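You operate a simulated robot arm through the tools that you are given. There is no shell and no other tool. Be economical: measure what you need, move in short steps, check, and stop when the job is done.

Carry out the task below with a simulated robot arm. There is one attempt and no reset: what you move stays moved.

TASK
Put the steel cap from the green mat and the green paste cartridge from the top of the wooden bench in the grey tray.

It is judged by the outcome, as a careful person would: the job done as asked, and still so three seconds after it is handed in. It fails if anything else is knocked over, pushed out of place, dropped, spilled or broken.

THE ROBOT
A 6-joint arm with a two-finger parallel gripper, fixed in place. Base frame: the origin is at the foot of the arm, x ahead of it, y to its left, z up; the work surface is at about z = 0. Lengths are in mm, angles in degrees, forces in N, time in s.
With the tool pointing down near the work surface it reaches from about 140 to 580 mm from the base axis. Its first joint turns from -66.0 to 66.0 degrees. Payload 2.1 kg.
Tool frame: the origin (TCP) lies between the finger pads and is the grasp point; the fingertips stand 30 mm ahead of it; z points along the fingers, y is the line along which they close. The gripper opens to 94 mm. The fingers are 28 mm wide and 10 mm thick; the gripper's body (50 by 96 mm) begins 55 mm behind the TCP.
Orientation is told as [roll, pitch, yaw] about the base's x, y, z axes, in that order, counted from this pose: with the fingers straight down and closing along the base's y, the tool's x points along the base's -x, its y along +y and its z along -z.

THE INTERFACE
- The arm moves only by the tool servo_tool. Its argument "rows" is text: rows parted by semicolons, each of 7 numbers parted by spaces: the shift along the tool's x, y, z in mm, then the turn, a rotation vector about the tool's x, y, z in degrees, then the finger opening in mm, from 0 to 94. In form: dx dy dz ax ay az jaw; .... A call has 1 to 12 rows; each row is the pose to reach, as a shift and turn from the pose commanded when the call began, along the tool's axes at that moment. A row lasts 0.2 s, in which the tool goes at most 50 mm and 8.6 degrees; a call with a longer step from one row to the next is refused whole, and so is a gripper value outside its range. A pose out of reach is approached as far as the arm can. The call stops where the force on the tool passes 40 N (or 10 N more than at its start, if that is more) or the arm is blocked; 0.2 s more then pass. The fingers move at their own pace (about 72 mm/s each) and stop on an object; they squeeze with about 29 N. The grip force told is the motor's: it shows also when the fingers shut on nothing. Time passes only in rows, and 0.2 s behind the last, so rows that repeat a pose let the fingers close. It gives the time, the measured TCP pose, the force on the tool (base axes), the opening and the grip force at its end, in the units of the frame above (readings bear some noise), and new pictures: "views" is both (left out), scene, wrist or none.
- Cameras (640 x 400 px; columns grow to the right, rows downward): "scene" is fixed at [12.3, -357.7, 506.5]; the picture's right is [0.96, -0.28, 0.00], its down [-0.10, -0.35, -0.93] and it looks along [0.26, 0.89, -0.37] (base axes); focal length 350 px, centre (320, 200). "wrist" rides on the gripper at [-37, 0, -58] in the tool frame; the picture's right is [0.00, -1.00, 0.00], its down [0.97, 0.00, -0.24] and it looks along [0.24, 0.00, 0.97] (tool axes); focal length 218 px, centre (320, 200).
- probe_pixels(camera, pixels): for up to 12 pixels [column, row] of the newest picture of that camera ("zoom" is the newest enlarged one), the place [x, y, z] in the base frame of the surface seen there, good to about 2 mm, but the place of the scene camera against the robot may be out by one fixed shift of up to 25 mm in any direction. No time passes.
- close_up(camera, box): a new picture of the part [left, top, right, bottom] of that camera's present view, enlarged. No time passes.
- job_done(): hands the job in; it is judged then, once.

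Work in short steps. Measure before you move; look again where a grasp or a placing could have gone wrong, and mend it. You have 60 turns and 120 pictures in all, the two below and enlarged ones among them. Open the gripper and draw the arm clear of the work before you hand the job in, unless the task says otherwise; then end with one line.

The tools are called after "Call:" as name(argument=value, ...) on one line, values as JSON. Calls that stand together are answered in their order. servo_tool: Moves the arm, as the interface text tells. Its arguments: {"type":"object","properties":{"rows":{"type":"string"},"views":{"type":"string","enum":["both","scene","wrist","none"]}},"required":["rows"]} The other tools are called the same way: probe_pixels (camera, pixels) gives the place of the surface under pixels of a picture; close_up (camera, box) takes an enlarged picture of a part of a camera's view; job_done () hands the job in.

At the start:

```text
t: 0.0
tcp_pos: [308.5, 146.6, 410.2]
ee_rot: [-0.1, -0.1, 0.0]
wrist_force: [0.3, -0.4, 0.2]
opening: 93.8
grip_force: 0.1
```

scene: 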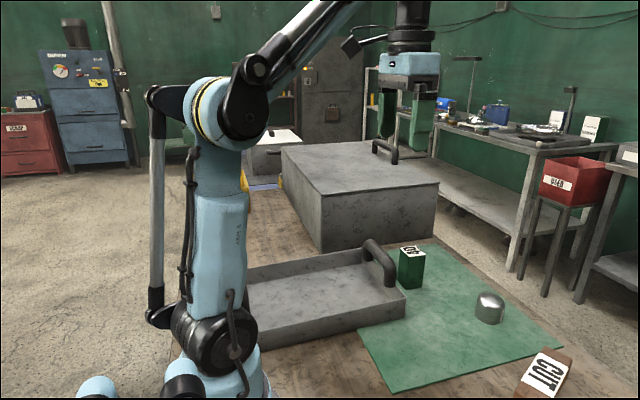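
wrist: 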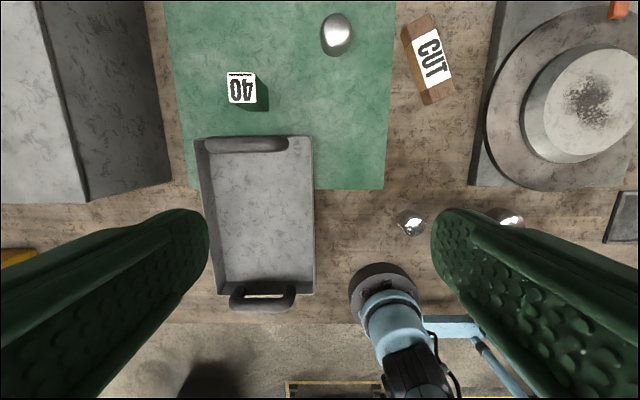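

The wrist view shows a dome at (336,33), a box marked "40" at (241,88), and shiny things near (411,222) and (508,217). I'll enlarge these areas to identify the cap and the cartridge.

Call:
close_up(camera="wrist", box=[160, 0, 480, 200])

Call:
close_up(camera="wrist", box=[340, 150, 640, 340])

Call:
close_up(camera="scene", box=[240, 220, 600, 400])

Call:
probe_pixels(camera="wrist", pixels=[[336, 30], [241, 88], [411, 222], [508, 217], [260, 220], [245, 144], [262, 298], [206, 220], [312, 220], [430, 60], [100, 100], [350, 120]])

```text
2.00 times, centred on (320, 100) of wrist
```

zoom: 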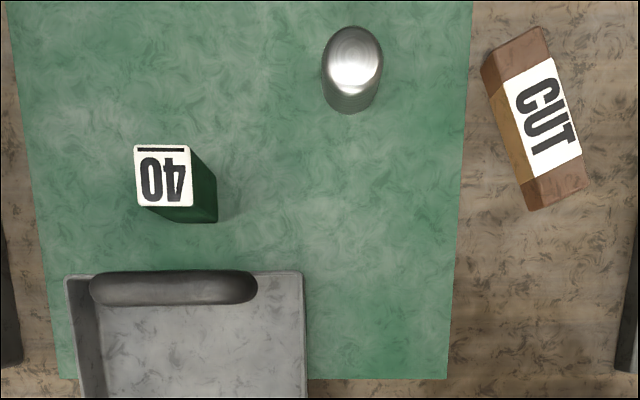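

```text
2.11 times, centred on (490, 245) of wrist
```

zoom: 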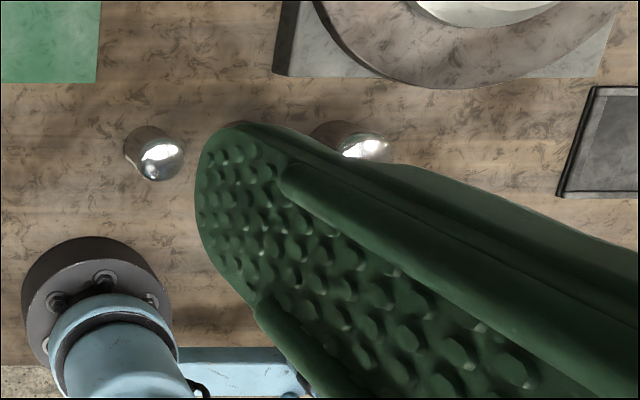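

```text
1.78 times, centred on (420, 310) of scene
```

zoom: 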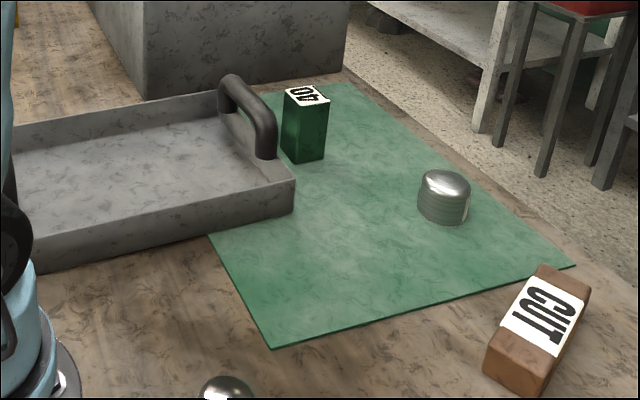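

```text
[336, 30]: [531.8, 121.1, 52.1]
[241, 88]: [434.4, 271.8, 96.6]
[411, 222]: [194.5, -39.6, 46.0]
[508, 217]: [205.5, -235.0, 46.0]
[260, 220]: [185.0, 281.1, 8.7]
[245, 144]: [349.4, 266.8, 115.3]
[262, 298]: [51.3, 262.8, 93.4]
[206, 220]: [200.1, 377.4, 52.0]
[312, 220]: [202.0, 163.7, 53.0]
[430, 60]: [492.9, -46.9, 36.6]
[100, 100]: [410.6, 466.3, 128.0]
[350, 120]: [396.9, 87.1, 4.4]
```

The cap on the mat is clear, but the "40" box also stands on the mat, so there may be another green item out of view. I'll swing to the right side to look before deciding.

Call:
servo_tool(rows="0 -45 0 0 0 0 94; 0 -90 0 0 0 0 94; 0 -135 0 0 0 0 94; 0 -180 0 0 0 0 94; 0 -225 0 0 0 0 94; 0 -270 0 0 0 0 94; 0 -315 0 0 0 0 94; 0 -360 0 0 0 0 94")

```text
t: 1.8
tcp_pos: [309.6, -211.8, 411.0]
ee_rot: [0.1, -0.1, 0.1]
wrist_force: [-1.1, 0.4, -0.3]
opening: 93.8
grip_force: 0.0
```

scene: 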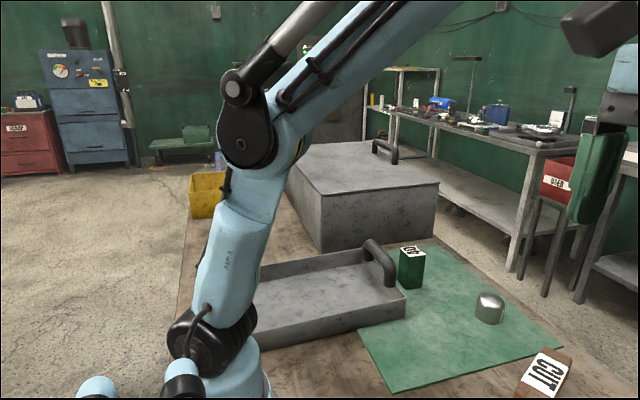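
wrist: 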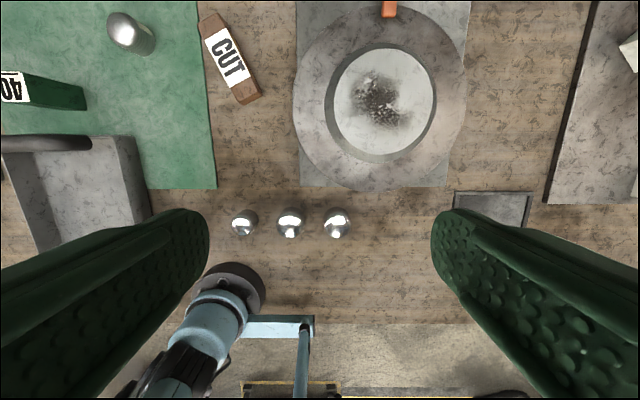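

There's another raised block at far right, with something white on it at (630,48). I'll go further right.

Call:
servo_tool(rows="0 -45 0 0 0 0 94; 0 -90 0 0 0 0 94; 0 -135 0 0 0 0 94; 0 -180 0 0 0 0 94", views="wrist")

```text
t: 2.8
tcp_pos: [284.3, -352.2, 367.2]
ee_rot: [-0.1, -0.1, 0.1]
wrist_force: [0.7, -0.4, 0.4]
opening: 93.8
grip_force: 0.0
out of reach, approached as far as the arm can: row 2, 3, 4
```

wrist: 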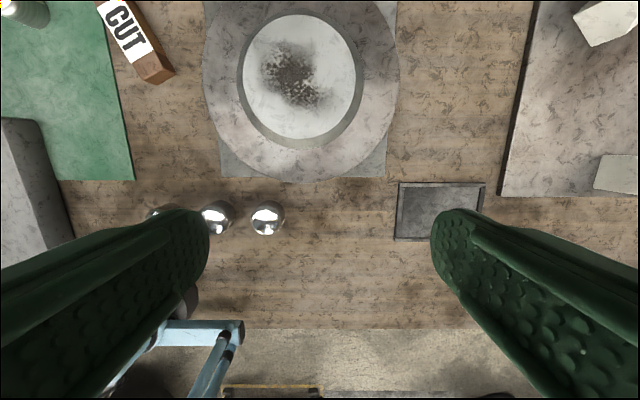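

No other green item yet; I'll tilt to look further right.

Call:
servo_tool(rows="0 0 0 8 0 0 94; 0 0 0 16 0 0 94; 0 0 0 24 0 0 94;0 0 0 32 0 0 94", views="wrist")

```text
t: 3.8
tcp_pos: [282.3, -352.7, 368.4]
ee_rot: [-32.1, -0.1, 0.0]
wrist_force: [0.1, -0.1, 0.7]
opening: 94.0
grip_force: 0.1
```

wrist: 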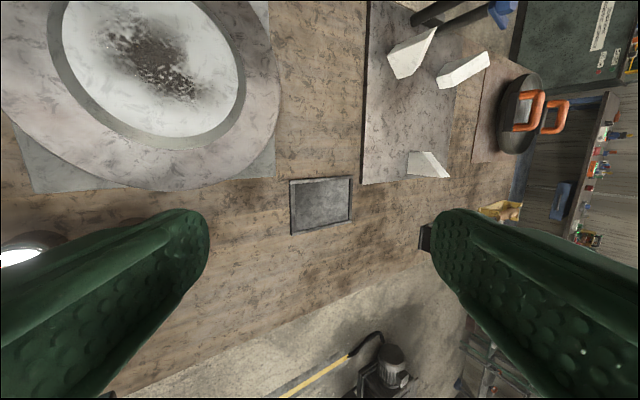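

No green item on the right. I'll go back and look left.

Call:
servo_tool(rows="0 0 0 -8 0 0 94; 0 0 0 -16 0 0 94; 0 0 0 -24 0 0 94;0 0 0 -32 0 0 94", views="none")

Call:
servo_tool(rows="0 48 -10 0 0 0 94; 0 96 -20 0 0 0 94; 0 144 -30 0 0 0 94; 0 192 -40 0 0 0 94; 0 240 -40 0 0 0 94; 0 288 -40 0 0 0 94; 0 336 -40 0 0 0 94; 0 384 -40 0 0 0 94; 0 432 -40 0 0 0 94; 0 480 -40 0 0 0 94; 0 528 -40 0 0 0 94; 0 576 -40 0 0 0 94", views="none")

Call:
servo_tool(rows="0 0 0 -8 0 0 94; 0 0 0 -16 0 0 94; 0 0 0 -24 0 0 94;0 0 0 -32 0 0 94;0 0 0 -40 0 0 94", views="both")

```text
t: 4.8
tcp_pos: [283.4, -351.0, 366.4]
ee_rot: [0.2, -0.1, 0.1]
wrist_force: [0.1, 0.6, -0.1]
opening: 94.0
grip_force: 0.0
```

```text
t: 7.4
tcp_pos: [282.4, 222.6, 406.4]
ee_rot: [0.0, -0.1, 0.1]
wrist_force: [0.7, 0.2, 0.1]
opening: 93.9
grip_force: 0.1
```

```text
t: 8.6
tcp_pos: [283.1, 223.7, 407.7]
ee_rot: [40.2, -0.1, 0.0]
wrist_force: [-0.4, 0.4, -0.1]
opening: 94.1
grip_force: 0.0
```

scene: 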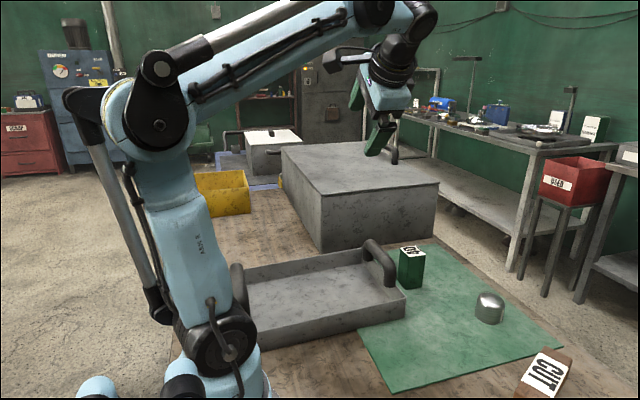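
wrist: 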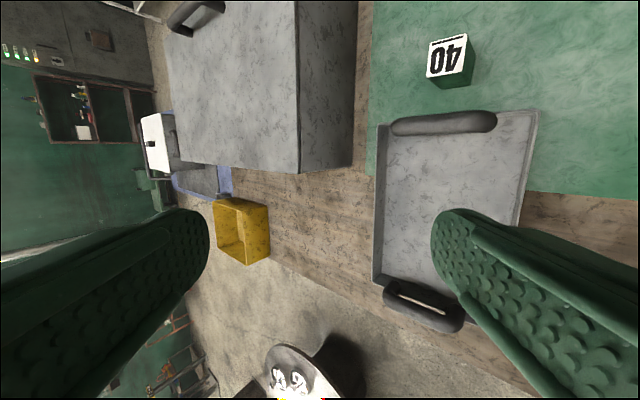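

Only the box marked "40" fits the green cartridge. I'll straighten up and move above it to measure.

Call:
servo_tool(rows="0 0 0 8 0 0 94; 0 0 0 16 0 0 94; 0 0 0 24 0 0 94;0 0 0 32 0 0 94;0 0 0 40 0 0 94", views="none")

Call:
servo_tool(rows="-40 5 30 0 0 0 94; -80 10 60 0 0 0 94; -120 20 90 0 0 0 94; -120 20 130 0 0 0 94", views="both")

```text
t: 9.8
tcp_pos: [281.8, 222.5, 406.3]
ee_rot: [-0.1, -0.1, 0.0]
wrist_force: [-0.3, 0.0, -0.3]
opening: 93.9
grip_force: 0.2
```

```text
refused: row 1 steps farther than a row can; nothing moved
```

Call:
servo_tool(rows="-30 5 30 0 0 0 94; -60 10 60 0 0 0 94; -90 20 90 0 0 0 94; -120 20 120 0 0 0 94; -120 20 140 0 0 0 94", views="both")

```text
t: 11.0
tcp_pos: [404.3, 242.4, 268.3]
ee_rot: [0.0, -0.2, 0.0]
wrist_force: [-0.4, -0.2, -0.4]
opening: 94.0
grip_force: 0.0
```

scene: 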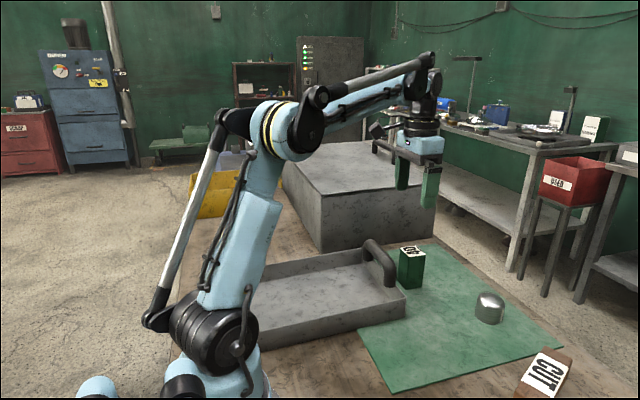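
wrist: 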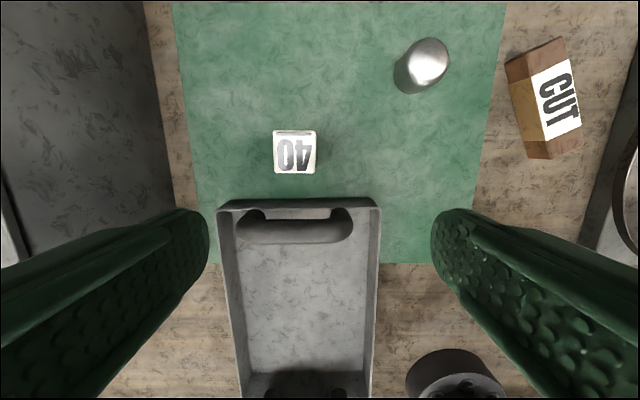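

The cartridge is at (295,152) and the cap at (425,62). I'll probe their edges, plus the tray and the neighbours.

Call:
probe_pixels(camera="wrist", pixels=[[277, 138], [314, 138], [278, 171], [313, 171], [295, 222], [228, 204], [371, 204], [300, 300], [428, 60], [165, 180], [300, 345], [220, 180]])

Call:
close_up(camera="wrist", box=[200, 0, 520, 200])

```text
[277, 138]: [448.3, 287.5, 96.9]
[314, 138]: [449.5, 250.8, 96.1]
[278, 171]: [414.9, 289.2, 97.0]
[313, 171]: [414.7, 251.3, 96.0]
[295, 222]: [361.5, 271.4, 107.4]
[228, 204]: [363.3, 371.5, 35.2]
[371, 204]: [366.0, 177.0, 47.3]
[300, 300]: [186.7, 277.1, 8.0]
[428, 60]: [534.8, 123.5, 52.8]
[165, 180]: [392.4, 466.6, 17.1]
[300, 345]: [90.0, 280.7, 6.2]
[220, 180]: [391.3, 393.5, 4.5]
```

```text
2.00 times, centred on (360, 100) of wrist
```

zoom: 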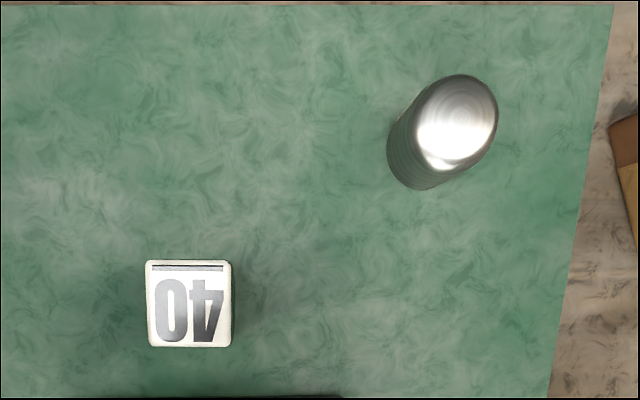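

The cartridge is about 42 mm square and aligned with the axes, centred at (432,270), with its top at z≈97. I'll move above it and descend with the fingers open.

Call:
servo_tool(rows="-14 14 30 0 0 0 94; -28 28 70 0 0 0 94; -28 28 105 0 0 0 94; -28 28 105 0 0 0 94", views="wrist")

```text
t: 12.0
tcp_pos: [430.9, 271.2, 162.8]
ee_rot: [0.1, 0.0, 0.0]
wrist_force: [0.2, 0.0, 0.7]
opening: 93.9
grip_force: 0.1
```

wrist: 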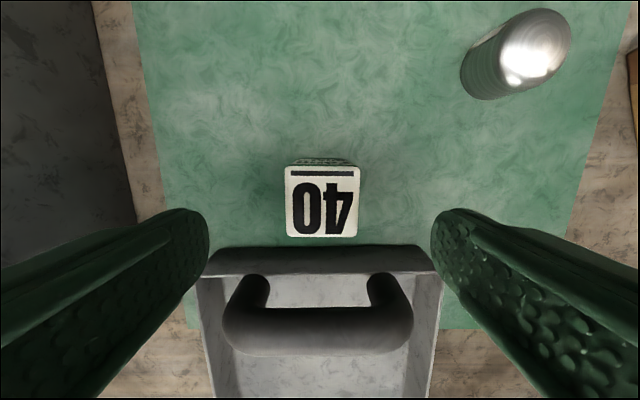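

It's centred at about (321,201). I'll descend 98 mm and close.

Call:
servo_tool(rows="0 0 35 0 0 0 94; 0 0 70 0 0 0 94; 0 0 98 0 0 0 94; 0 0 98 0 0 0 94; 0 0 98 0 0 0 60; 0 0 98 0 0 0 30; 0 0 98 0 0 0 30; 0 0 98 0 0 0 30", views="both")

```text
t: 13.8
tcp_pos: [430.9, 271.2, 63.6]
ee_rot: [0.0, 0.0, 0.0]
wrist_force: [0.3, 0.1, 0.0]
opening: 49.3
grip_force: 29.9
```

scene: 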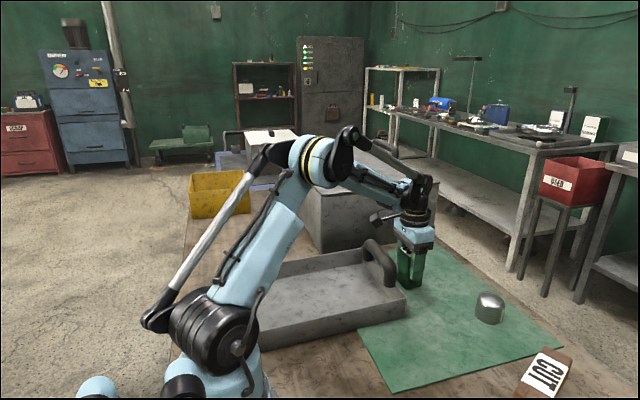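
wrist: 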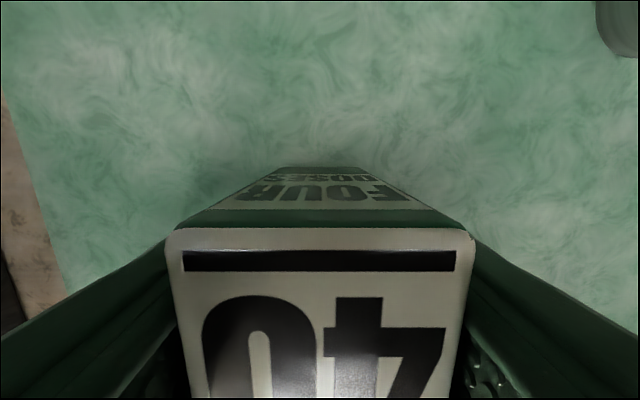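

The front face shows a label; I'll read it before lifting.

Call:
close_up(camera="wrist", box=[200, 150, 440, 300])

```text
2.67 times, centred on (320, 225) of wrist
```

zoom: 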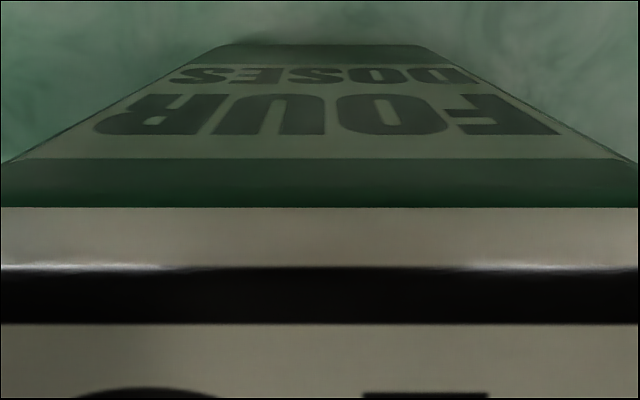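

Grip is firm (49 mm opening, 30 N). I'll lift 160 mm and check.

Call:
servo_tool(rows="0 0 -20 0 0 0 30; 0 0 -50 0 0 0 30; 0 0 -85 0 0 0 30; 0 0 -120 0 0 0 30; 0 0 -155 0 0 0 30; 0 0 -165 0 0 0 30", views="both")

```text
t: 15.2
tcp_pos: [432.0, 271.2, 229.9]
ee_rot: [-0.1, -0.1, 0.0]
wrist_force: [-0.2, 0.3, -2.1]
opening: 48.9
grip_force: 28.8
```

scene: 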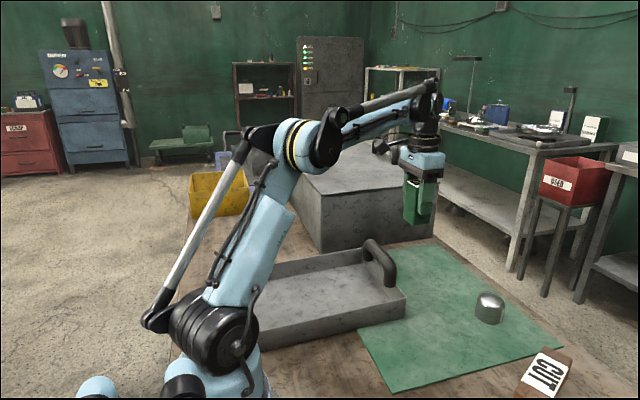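
wrist: 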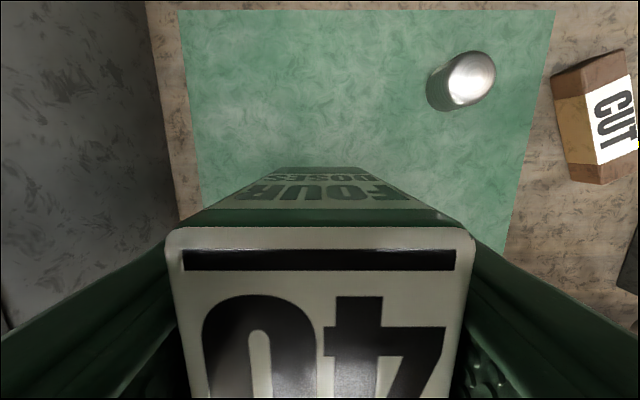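

Lifted cleanly. I'll carry it over the tray to about (260,300), then lower it.

Call:
servo_tool(rows="30 5 0 0 0 0 30; 65 11 0 0 0 0 30; 100 17 0 0 0 0 30; 135 23 0 0 0 0 30; 172 29 0 0 0 0 30; 172 29 0 0 0 0 30; 172 29 40 0 0 0 30; 172 29 80 0 0 0 30; 172 29 115 0 0 0 30; 172 29 140 0 0 0 30", views="both")

```text
t: 17.4
tcp_pos: [258.7, 301.1, 89.3]
ee_rot: [0.0, -0.1, 0.0]
wrist_force: [1.0, -0.4, -2.9]
opening: 49.1
grip_force: 28.5
```

scene: 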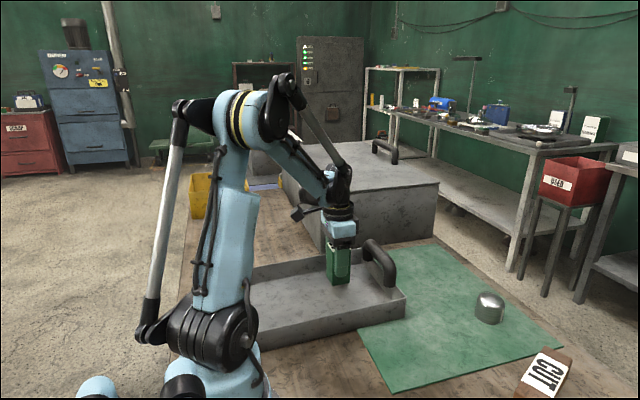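
wrist: 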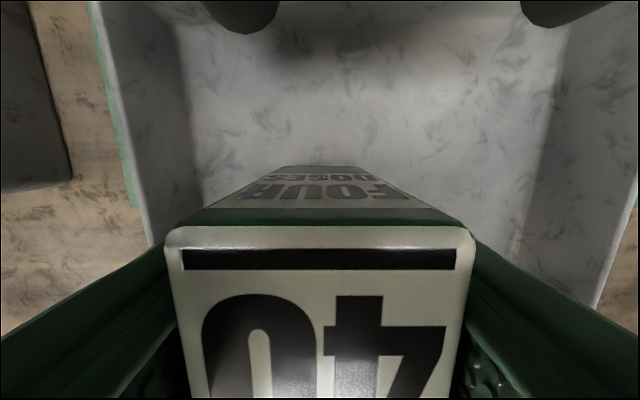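

It hangs inside the tray, with the floor at z≈7, so contact should come at TCP z≈68. I'll lower slowly, watching the force.

Call:
servo_tool(rows="0 0 10 0 0 0 30; 0 0 16 0 0 0 30; 0 0 18 0 0 0 30; 0 0 19 0 0 0 30; 0 0 20 0 0 0 30", views="none")

```text
t: 18.6
tcp_pos: [259.1, 300.2, 68.7]
ee_rot: [0.0, 0.0, 0.0]
wrist_force: [0.0, 0.3, -1.7]
opening: 49.0
grip_force: 28.8
```

Call:
servo_tool(rows="0 0 0.5 0 0 0 30; 0 0 1 0 0 0 30; 0 0 1 0 0 0 30", views="none")

```text
t: 19.4
tcp_pos: [259.2, 300.0, 68.3]
ee_rot: [0.0, -0.1, 0.0]
wrist_force: [-0.9, -1.4, 10.0]
opening: 49.0
grip_force: 29.0
```

The force has risen to +10 N, so it's on the floor. I'll open to 64 mm, then retreat upward.

Call:
servo_tool(rows="0 0 0 0 0 0 52; 0 0 0 0 0 0 64; 0 0 0 0 0 0 64; 0 0 -30 0 0 0 64; 0 0 -70 0 0 0 64; 0 0 -115 0 0 0 64; 0 0 -160 0 0 0 64; 0 0 -200 0 0 0 80", views="both")

```text
t: 21.2
tcp_pos: [258.2, 298.5, 268.9]
ee_rot: [0.0, -0.2, 0.1]
wrist_force: [-0.1, 2.0, 0.5]
opening: 79.8
grip_force: 0.1
```

scene: 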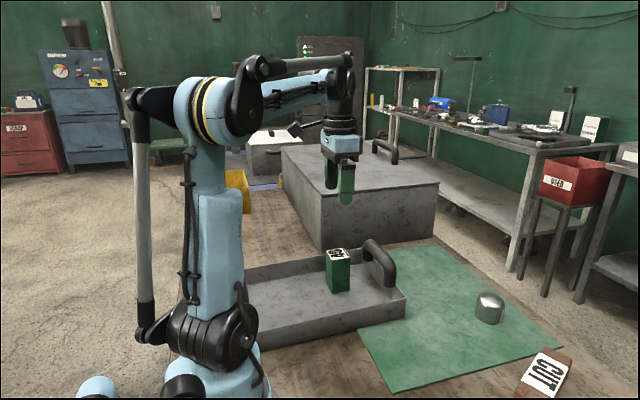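
wrist: 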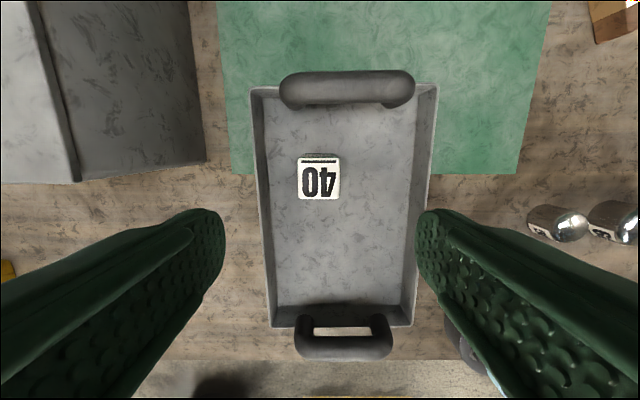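

The cartridge stands in the tray. Next I'll go to the cap near (533,122).

Call:
servo_tool(rows="-38 -29 0 0 0 0 94; -76 -58 0 0 0 0 94; -114 -87 0 0 0 0 94; -152 -116 0 0 0 0 94; -190 -145 0 0 0 0 94; -230 -172 0 0 0 0 94; -235 -175 40 0 0 0 94; -235 -175 80 0 0 0 94; -235 -175 80 0 0 0 94", views="wrist")

```text
t: 23.2
tcp_pos: [493.1, 125.9, 189.3]
ee_rot: [0.0, -0.2, 0.0]
wrist_force: [0.5, 0.1, -0.1]
opening: 94.2
grip_force: 0.1
```

wrist: 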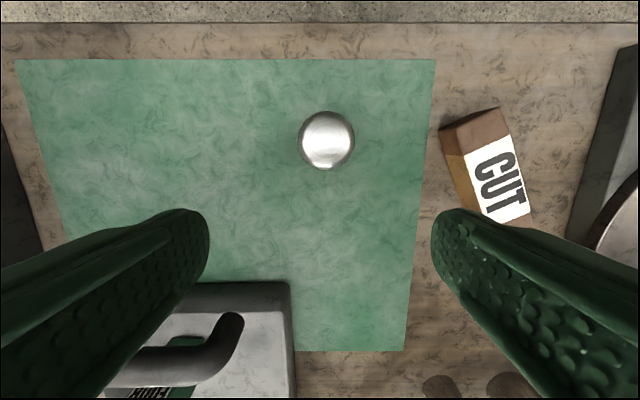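

Call:
probe_pixels(camera="wrist", pixels=[[327, 140], [301, 140], [350, 140], [327, 114], [327, 163], [327, 168], [380, 140], [442, 128], [470, 190]])

Call:
close_up(camera="wrist", box=[267, 100, 387, 175])

```text
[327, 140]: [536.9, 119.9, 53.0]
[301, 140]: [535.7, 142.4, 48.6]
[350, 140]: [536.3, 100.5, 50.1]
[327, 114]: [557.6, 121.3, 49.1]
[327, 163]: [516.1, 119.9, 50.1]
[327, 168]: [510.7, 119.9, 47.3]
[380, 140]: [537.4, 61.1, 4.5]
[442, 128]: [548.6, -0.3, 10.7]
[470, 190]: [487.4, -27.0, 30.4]
```

```text
5.33 times, centred on (327, 138) of wrist
```

zoom: 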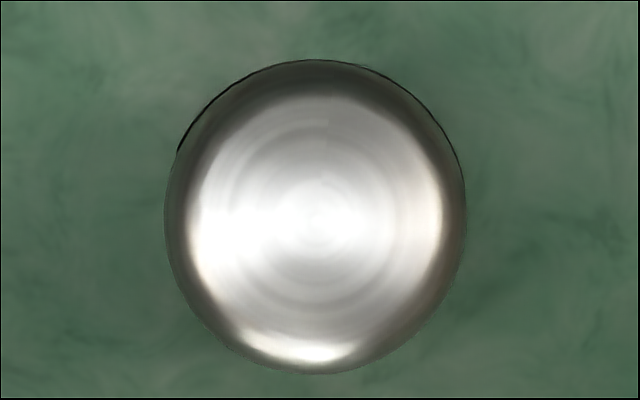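

The cap is centred at (535,120.5), diameter about 47 mm, top z 53. I'll move over it and lower to z≈110 first.

Call:
servo_tool(rows="-21 -2.5 20 0 0 0 94; -42 -5 50 0 0 0 94; -42 -5 80 0 0 0 94; -42 -5 80 0 0 0 94", views="wrist")

```text
t: 24.2
tcp_pos: [535.0, 120.2, 109.0]
ee_rot: [0.0, -0.1, 0.0]
wrist_force: [-0.9, 0.3, 0.7]
opening: 94.2
grip_force: 0.1
```

wrist: 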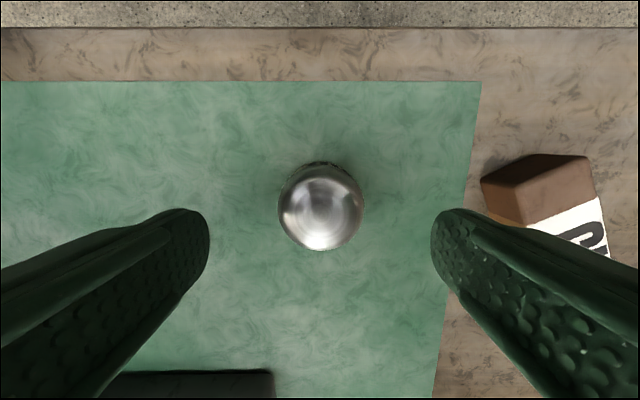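

The cap is centred between the fingers. I'll descend 70 mm and close gently onto it.

Call:
servo_tool(rows="0 0 35 0 0 0 94; 0 0 60 0 0 0 94; 0 0 70 0 0 0 94; 0 0 70 0 0 0 94; 0 0 70 0 0 0 60; 0 0 70 0 0 0 35; 0 0 70 0 0 0 30; 0 0 70 0 0 0 30", views="wrist")

```text
t: 26.0
tcp_pos: [535.4, 121.6, 38.3]
ee_rot: [0.0, -0.1, 0.0]
wrist_force: [0.3, -0.2, 0.2]
opening: 51.3
grip_force: 28.5
```

wrist: 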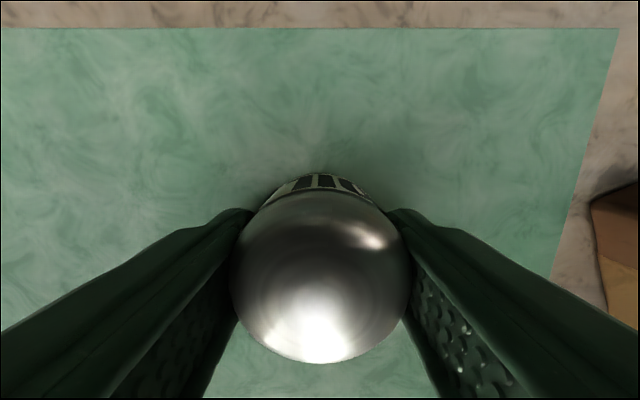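

It's gripped at 51 mm. I'll lift slowly and enlarge the label on its side.

Call:
servo_tool(rows="0 0 -10 0 0 0 30; 0 0 -25 0 0 0 30; 0 0 -45 0 0 0 30; 0 0 -75 0 0 0 30; 0 0 -105 0 0 0 30; 0 0 -135 0 0 0 30; 0 0 -165 0 0 0 30;  0 0 -170 0 0 0 30", views="scene")

Call:
close_up(camera="wrist", box=[200, 140, 440, 290])

```text
t: 27.8
tcp_pos: [535.8, 120.6, 209.4]
ee_rot: [0.0, -0.1, -0.1]
wrist_force: [0.3, 0.4, -0.1]
opening: 30.1
grip_force: 0.0
```

scene: 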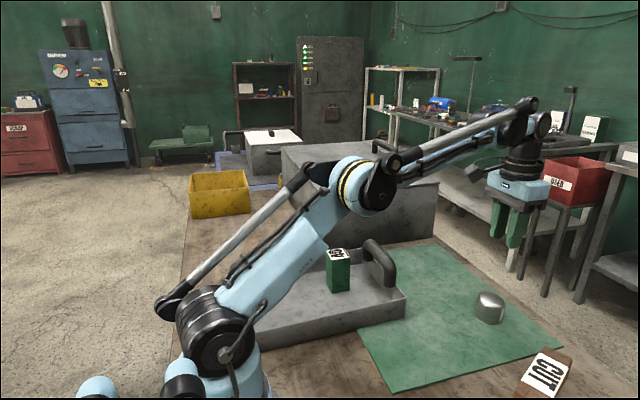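

```text
2.67 times, centred on (320, 215) of wrist
```

zoom: 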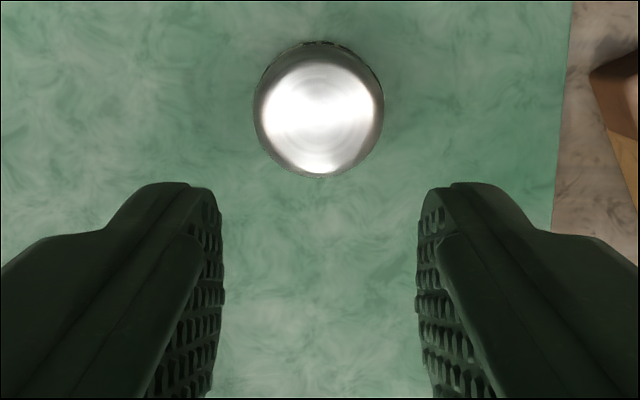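

The cap slipped out of the fingers and still stands on the mat. I'll check its position and side shape.

Call:
close_up(camera="scene", box=[440, 270, 540, 333])

Call:
servo_tool(rows="0 0 0 0 0 0 60; 0 0 0 0 0 0 94; 0 0 35 0 0 0 94; 0 0 70 0 0 0 94; 0 0 100 0 0 0 94; 0 0 100 0 0 0 94", views="wrist")

Call:
close_up(camera="wrist", box=[240, 140, 400, 240])

```text
6.35 times, centred on (490, 302) of scene
```

zoom: 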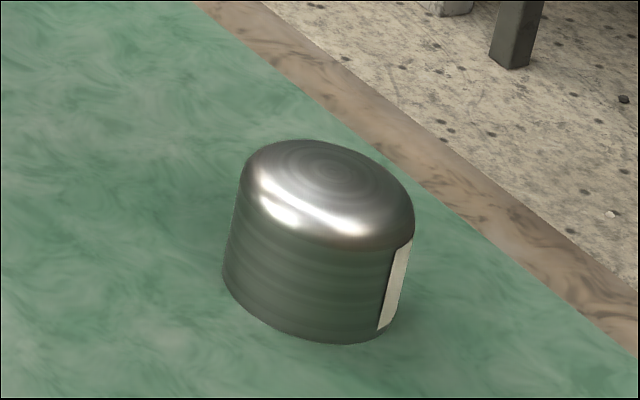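

```text
t: 29.2
tcp_pos: [536.1, 121.1, 108.3]
ee_rot: [0.0, 0.0, 0.0]
wrist_force: [0.3, -0.6, -0.4]
opening: 94.1
grip_force: 0.2
```

wrist: 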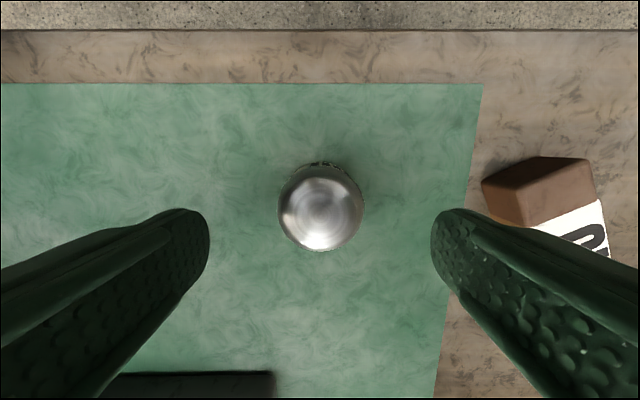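

```text
4.00 times, centred on (320, 190) of wrist
```

zoom: 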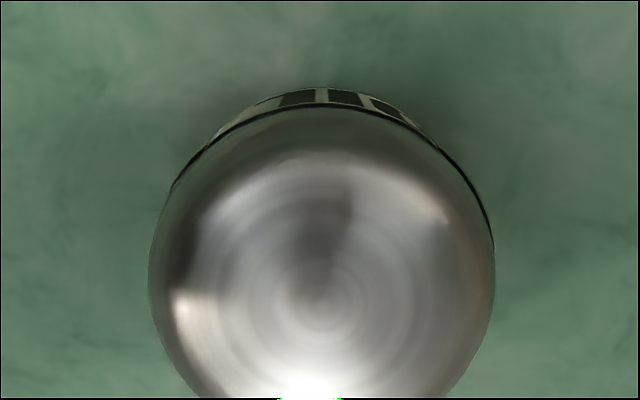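

The cap hasn't moved, and a label faces away on its far side. I'll tilt to read it, since it may give the weight or handling.

Call:
servo_tool(rows="-8 0 -15 0 8 0 94; -16 0 -25 0 16 0 94; -25 0 -25 0 24 0 94; -35 0 -20 0 32 0 94; -35 0 -20 0 32 0 94", views="wrist")

Call:
close_up(camera="wrist", box=[220, 140, 420, 265])

```text
t: 30.4
tcp_pos: [494.7, 111.1, 122.2]
ee_rot: [0.7, 25.9, 0.0]
wrist_force: [0.4, 0.2, 0.8]
opening: 94.0
grip_force: 0.1
out of reach, approached as far as the arm can: row 2, 3, 4, 5
```

wrist: 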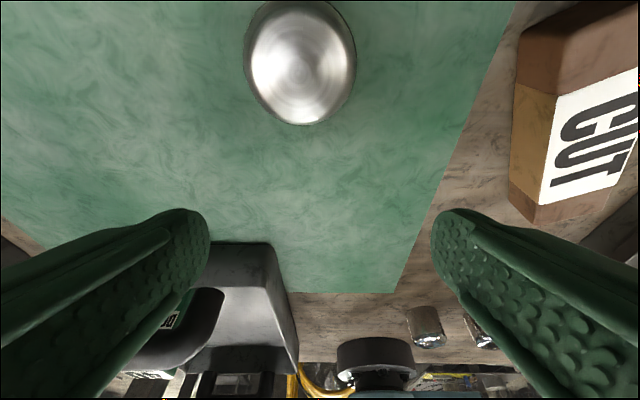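

```text
3.20 times, centred on (320, 202) of wrist
```

zoom: 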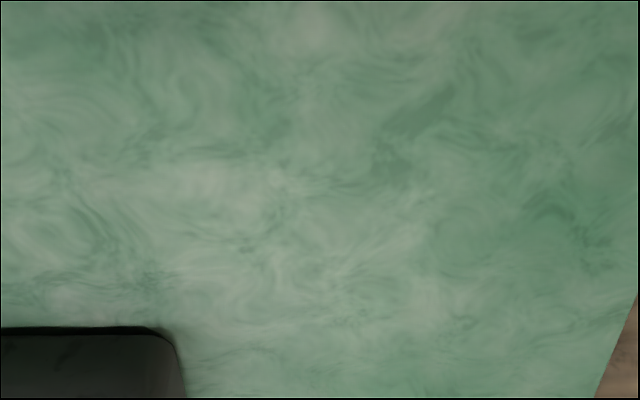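

The label is out of reach, so I'll drop that, straighten the tool and look again.

Call:
servo_tool(rows="0 0 -10 0 -8 0 94; 0 0 -20 0 -16 0 94; 0 0 -20 0 -24 0 94; 0 0 -20 0 -25.9 0 94; 0 0 -20 0 -25.9 0 94", views="wrist")

```text
t: 31.6
tcp_pos: [552.1, 122.6, 165.6]
ee_rot: [0.7, 0.0, -0.3]
wrist_force: [-0.3, -0.2, 0.1]
opening: 93.9
grip_force: 0.1
out of reach, approached as far as the arm can: row 1, 2, 3, 4, 5
```

wrist: 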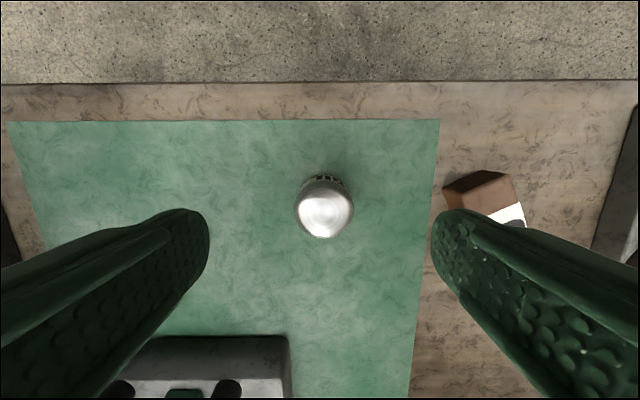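

I'll settle at a reachable pose over the cap and enlarge the label.

Call:
close_up(camera="wrist", box=[284, 160, 364, 210])

Call:
servo_tool(rows="10 0 20 0.7 0 0 94; 17 0 40 0.7 0 0 94; 17 0 40 0.7 0 0 94", views="none")

```text
8.00 times, centred on (324, 185) of wrist
```

zoom: 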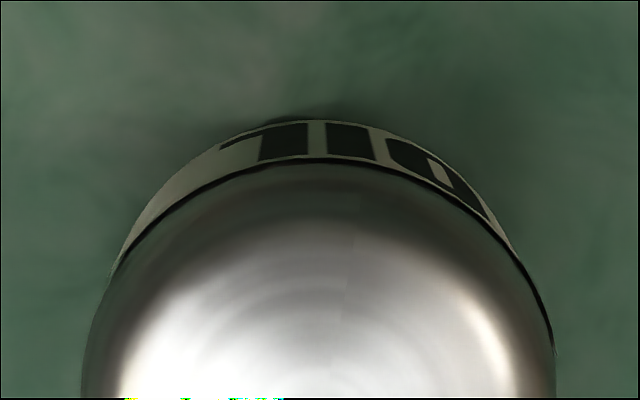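

```text
t: 32.4
tcp_pos: [565.1, 130.9, 137.3]
ee_rot: [-0.1, -0.2, -0.3]
wrist_force: [0.4, 0.7, -0.2]
opening: 94.1
grip_force: 0.1
out of reach, approached as far as the arm can: row 1, 2, 3
```

The label reads "OIL", so the cap may be slick. I'll bring the command back within reach first, then regrasp and lift more slowly.

Call:
servo_tool(rows="30 0 0 0 0 0 94; 60 0 0 0 0 0 94; 60 0 0 0 0 0 94", views="wrist")

```text
t: 33.2
tcp_pos: [552.8, 142.4, 158.2]
ee_rot: [-0.1, -0.1, -0.3]
wrist_force: [-0.3, 0.2, -0.2]
opening: 94.0
grip_force: 0.1
out of reach, approached as far as the arm can: row 1, 2, 3
```

wrist: 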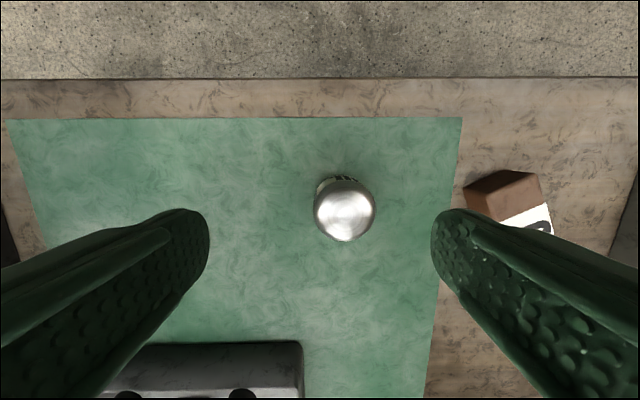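

Call:
servo_tool(rows="30 0 10 0 0 0 94; 60 0 20 0 0 0 94; 90 0 30 0 0 0 94; 90 0 30 0 0 0 94", views="none")

```text
t: 34.2
tcp_pos: [539.1, 163.5, 168.2]
ee_rot: [-0.1, -0.1, -0.2]
wrist_force: [0.1, -0.6, 0.6]
opening: 93.9
grip_force: 0.1
out of reach, approached as far as the arm can: row 1, 2, 3, 4
```

Call:
servo_tool(rows="0 0 0 0 0 0 94; 40 0 0 0 0 0 94; 80 0 0 0 0 0 94; 80 0 0 0 0 0 94", views="none")

```text
t: 35.2
tcp_pos: [499.1, 179.2, 214.6]
ee_rot: [-0.1, -0.1, -0.3]
wrist_force: [0.1, -0.1, 0.4]
opening: 94.1
grip_force: 0.2
out of reach, approached as far as the arm can: row 2, 3, 4
```

The commanded height still seems to be too high, so I'll shift down.

Call:
servo_tool(rows="0 0 30 0 0 0 94; 0 0 60 0 0 0 94; 0 0 90 0 0 0 94; 0 0 90 0 0 0 94", views="none")

```text
t: 36.2
tcp_pos: [544.4, 194.6, 142.6]
ee_rot: [-0.1, -0.1, -0.3]
wrist_force: [0.0, 0.3, 0.0]
opening: 94.1
grip_force: 0.0
out of reach, approached as far as the arm can: row 1, 2, 3, 4
```

The behaviour is odd: the arm stays stretched out. I'll look at its configuration.

Call:
servo_tool(rows="20 0 0 0 0 0 94; 40 0 0 0 0 0 94", views="both")

```text
t: 36.8
tcp_pos: [531.2, 204.7, 158.9]
ee_rot: [-0.1, -0.1, -0.3]
wrist_force: [0.2, 0.5, -1.3]
opening: 94.1
grip_force: 0.0
out of reach, approached as far as the arm can: row 1, 2
```

scene: 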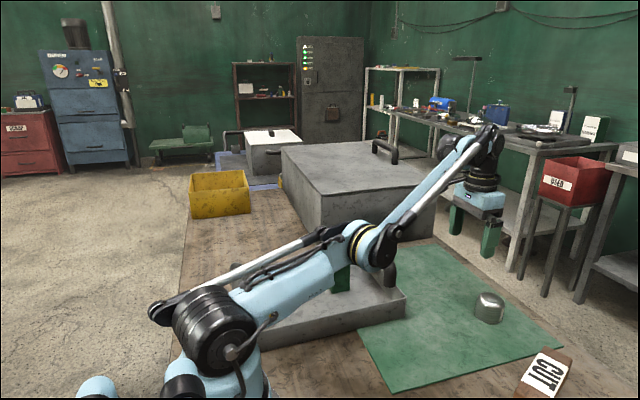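
wrist: 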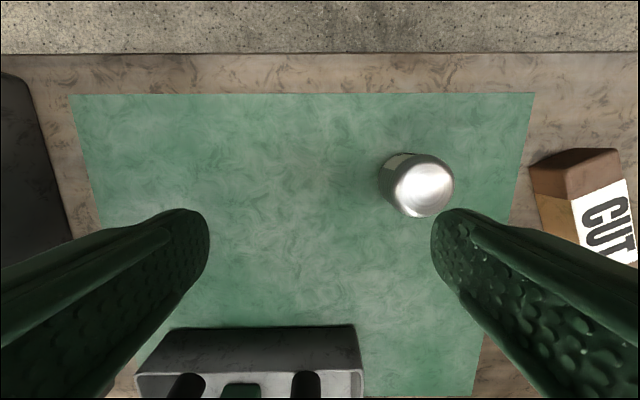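

The elbow has flipped below the shoulder–wrist line, which is why it can't retract. It's clear of everything, so I'll stretch outward to straighten it, then retract upward so it can bend back the other way.

Call:
servo_tool(rows="-30 10 -20 0 0 0 94; -60 20 -45 0 0 0 94; -90 30 -70 0 0 0 94; -90 30 -70 0 0 0 94; -60 20 -90 0 0 0 94; -30 10 -110 0 0 0 94; 0 0 -130 0 0 0 94; 40 0 -140 0 0 0 94; 80 -10 -140 0 0 0 94; 80 -10 -140 0 0 0 94", views="scene")

```text
t: 39.0
tcp_pos: [451.3, 195.3, 299.6]
ee_rot: [-0.1, 0.0, -0.3]
wrist_force: [0.3, 0.3, 0.5]
opening: 94.0
grip_force: 0.0
out of reach, approached as far as the arm can: row 1, 2, 3, 4, 5, 6, 7, 8
```

scene: 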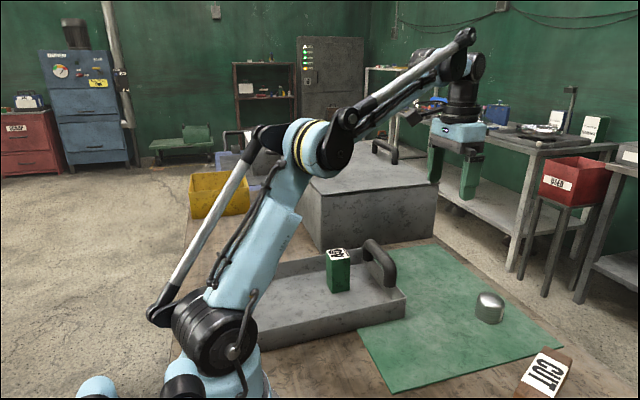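

The elbow is up again and the pose is reachable. I'll go back over the cap at z≈110, staying within reach.

Call:
servo_tool(rows="0 -25 35 0 0 0.1 94; -10 -50 75 0 0 -0.2 94; -40 -65 115 0 0 -0.3 94; -65 -74 150 0 0 -0.3 94; -84 -74 190 0 0 -0.3 94; -84 -74 190 0 0 -0.3 94", views="wrist")

Call:
probe_pixels(camera="wrist", pixels=[[320, 165], [320, 240], [285, 210], [357, 210], [320, 210]])

```text
refused: row 3 steps farther than a row can; nothing moved
```

```text
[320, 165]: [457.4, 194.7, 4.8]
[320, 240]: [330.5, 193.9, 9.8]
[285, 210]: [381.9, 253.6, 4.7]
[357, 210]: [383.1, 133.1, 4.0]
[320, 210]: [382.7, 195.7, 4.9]
```

Call:
servo_tool(rows="0 -20 35 0 0 0 94; -10 -40 70 0 0 -0.2 94; -30 -55 105 0 0 -0.3 94; -50 -65 140 0 0 -0.3 94; -70 -74 170 0 0 -0.3 94; -84 -74 190 0 0 -0.3 94; -84 -74 190 0 0 -0.3 94", views="wrist")

Call:
probe_pixels(camera="wrist", pixels=[[320, 175], [320, 240], [290, 210], [352, 210], [320, 210]])

```text
t: 40.6
tcp_pos: [535.0, 119.1, 107.2]
ee_rot: [-0.1, 0.0, 0.0]
wrist_force: [-0.2, -0.4, 0.2]
opening: 94.2
grip_force: 0.0
```

wrist: 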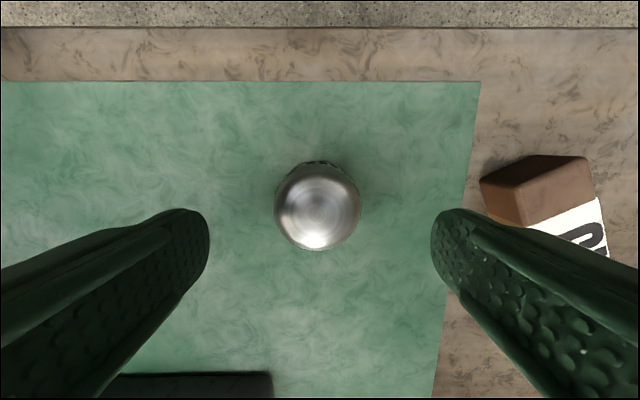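

```text
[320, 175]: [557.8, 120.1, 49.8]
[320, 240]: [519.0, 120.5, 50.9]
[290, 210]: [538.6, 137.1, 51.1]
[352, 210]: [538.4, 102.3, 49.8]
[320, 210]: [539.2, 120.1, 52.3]
```

I'll regrasp at z≈37 and lift only a few mm, slowly, to see whether it holds.

Call:
servo_tool(rows="-1 1 35 0 0 0 94; -1 1 60 0 0 0 94; -1 1 70 0 0 0 94; -1 1 70 0 0 0 94; -1 1 70 0 0 0 60; -1 1 70 0 0 0 30; -1 1 70 0 0 0 0; -1 1 70 0 0 0 0; -1 1 70 0 0 0 0", views="none")

Call:
servo_tool(rows="0 0 -0.5 0 0 0 0; 0 0 -1 0 0 0 0; 0 0 -2 0 0 0 0; 0 0 -3 0 0 0 0; 0 0 -4 0 0 0 0; 0 0 -5 0 0 0 0; 0 0 -6 0 0 0 0", views="wrist")

```text
t: 42.6
tcp_pos: [536.3, 120.9, 37.1]
ee_rot: [-0.2, -0.2, 0.0]
wrist_force: [0.5, -0.3, -0.3]
opening: 50.9
grip_force: 29.1
```

```text
t: 44.2
tcp_pos: [536.2, 119.9, 45.0]
ee_rot: [-0.1, -0.1, 0.0]
wrist_force: [0.2, -0.1, -2.7]
opening: 50.9
grip_force: 28.7
```

wrist: 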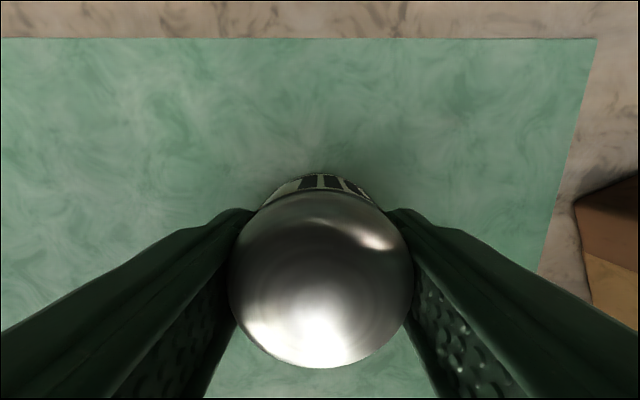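

Call:
probe_pixels(camera="wrist", pixels=[[320, 260], [320, 280], [320, 300], [320, 240]])

```text
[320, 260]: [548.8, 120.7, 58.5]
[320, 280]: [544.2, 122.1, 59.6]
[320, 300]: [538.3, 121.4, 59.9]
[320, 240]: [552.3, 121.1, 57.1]
```

The top is now at z≈60, so it lifted with the fingers; the weight is about 2.7 N. I'll keep lifting gently and check for slip.

Call:
servo_tool(rows="0 0 -1 0 0 0 0; 0 0 -2.5 0 0 0 0; 0 0 -4.5 0 0 0 0; 0 0 -7 0 0 0 0; 0 0 -10 0 0 0 0; 0 0 -13 0 0 0 0; 0 0 -16 0 0 0 0; 0 0 -19 0 0 0 0; 0 0 -22 0 0 0 0; 0 0 -24 0 0 0 0; 0 0 -25 0 0 0 0", views="wrist")

Call:
probe_pixels(camera="wrist", pixels=[[320, 260], [320, 280], [320, 300], [320, 240]])

```text
t: 46.6
tcp_pos: [535.8, 121.1, 68.9]
ee_rot: [-0.1, -0.1, 0.0]
wrist_force: [-0.4, 0.0, -2.5]
opening: 50.8
grip_force: 28.5
```

wrist: 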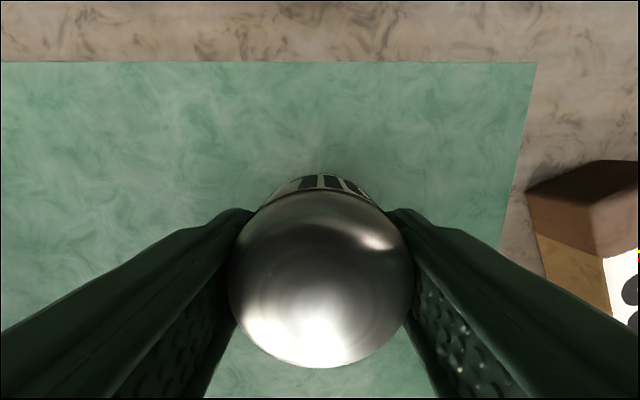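

```text
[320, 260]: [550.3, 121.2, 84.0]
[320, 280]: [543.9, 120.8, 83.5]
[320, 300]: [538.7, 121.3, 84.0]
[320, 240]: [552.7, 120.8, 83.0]
```

It holds with slow motion. I'll carry on with gentle ramps, going up and back toward the base.

Call:
servo_tool(rows="1.6 0 -1.1 0 0 0 0; 5.6 0 -3.9 0 0 0 0; 12.8 0 -8.8 0 0 0 0; 22.4 0 -15.4 0 0 0 0; 33.6 0 -23 0 0 0 0; 44.8 0 -30.8 0 0 0 0; 56 0 -38.5 0 0 0 0; 65.6 0 -45 0 0 0 0; 72.8 0 -50 0 0 0 0; 77.6 0 -53.4 0 0 0 0; 80 0 -55 0 0 0 0; 80 0 -55 0 0 0 0", views="wrist")

Call:
probe_pixels(camera="wrist", pixels=[[320, 280], [320, 300]])

```text
t: 49.2
tcp_pos: [456.0, 121.8, 123.8]
ee_rot: [-0.1, -0.1, 0.0]
wrist_force: [0.3, -0.6, -1.9]
opening: 51.0
grip_force: 29.5
```

wrist: 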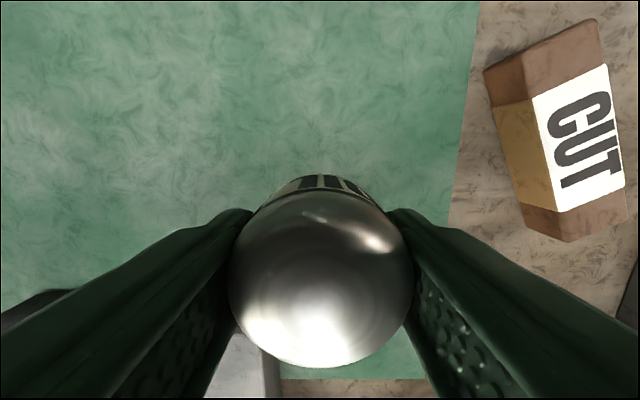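

```text
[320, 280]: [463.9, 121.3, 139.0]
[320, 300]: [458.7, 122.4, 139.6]
```

No slip. I'll continue back toward the base in gentle ramps.

Call:
servo_tool(rows="2 0 0 0 0 0 0; 7 0 0 0 0 0 0; 16 0 0 0 0 0 0; 28 0 0 0 0 0 0; 42 0 0 0 0 0 0; 56 0 0 0 0 0 0; 70 0 0 0 0 0 0; 82 0 0 0 0 0 0; 91 0 0 0 0 0 0; 97 0 0 0 0 0 0; 100 0 0 0 0 0 0; 100 0 0 0 0 0 0", views="none")

Call:
servo_tool(rows="2 0.8 0 0 0 0 0; 7 2.8 0 0 0 0 0; 16 6.4 0 0 0 0 0; 28 11.2 0 0 0 0 0; 42 16.8 0 0 0 0 0; 56 22.4 0 0 0 0 0; 70 28 0 0 0 0 0; 82 32.8 0 0 0 0 0; 91 36.4 0 0 0 0 0; 97 38.8 0 0 0 0 0; 100 40 0 0 0 0 0; 100 40 0 0 0 0 0", views="both")

Call:
probe_pixels(camera="wrist", pixels=[[320, 280], [320, 300]])

```text
t: 51.8
tcp_pos: [355.9, 120.7, 123.8]
ee_rot: [-0.1, -0.1, 0.1]
wrist_force: [0.0, 1.4, -2.6]
opening: 51.1
grip_force: 29.5
```

```text
t: 54.4
tcp_pos: [255.8, 160.1, 123.4]
ee_rot: [0.0, 0.0, 0.0]
wrist_force: [0.0, -0.3, -2.0]
opening: 51.0
grip_force: 29.1
```

scene: 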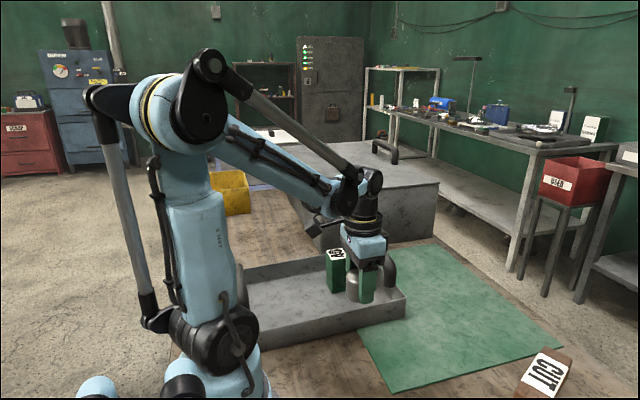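
wrist: 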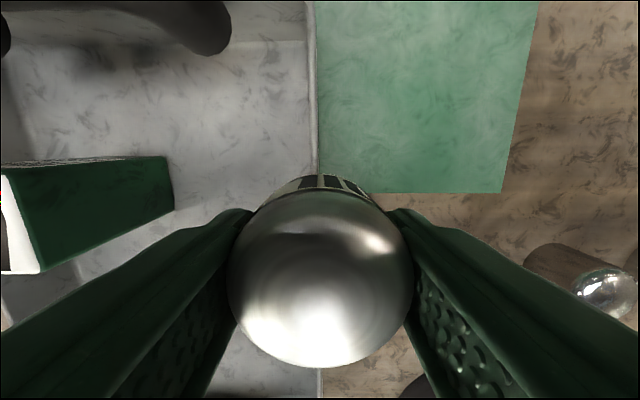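

```text
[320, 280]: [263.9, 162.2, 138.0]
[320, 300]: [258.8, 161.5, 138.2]
```

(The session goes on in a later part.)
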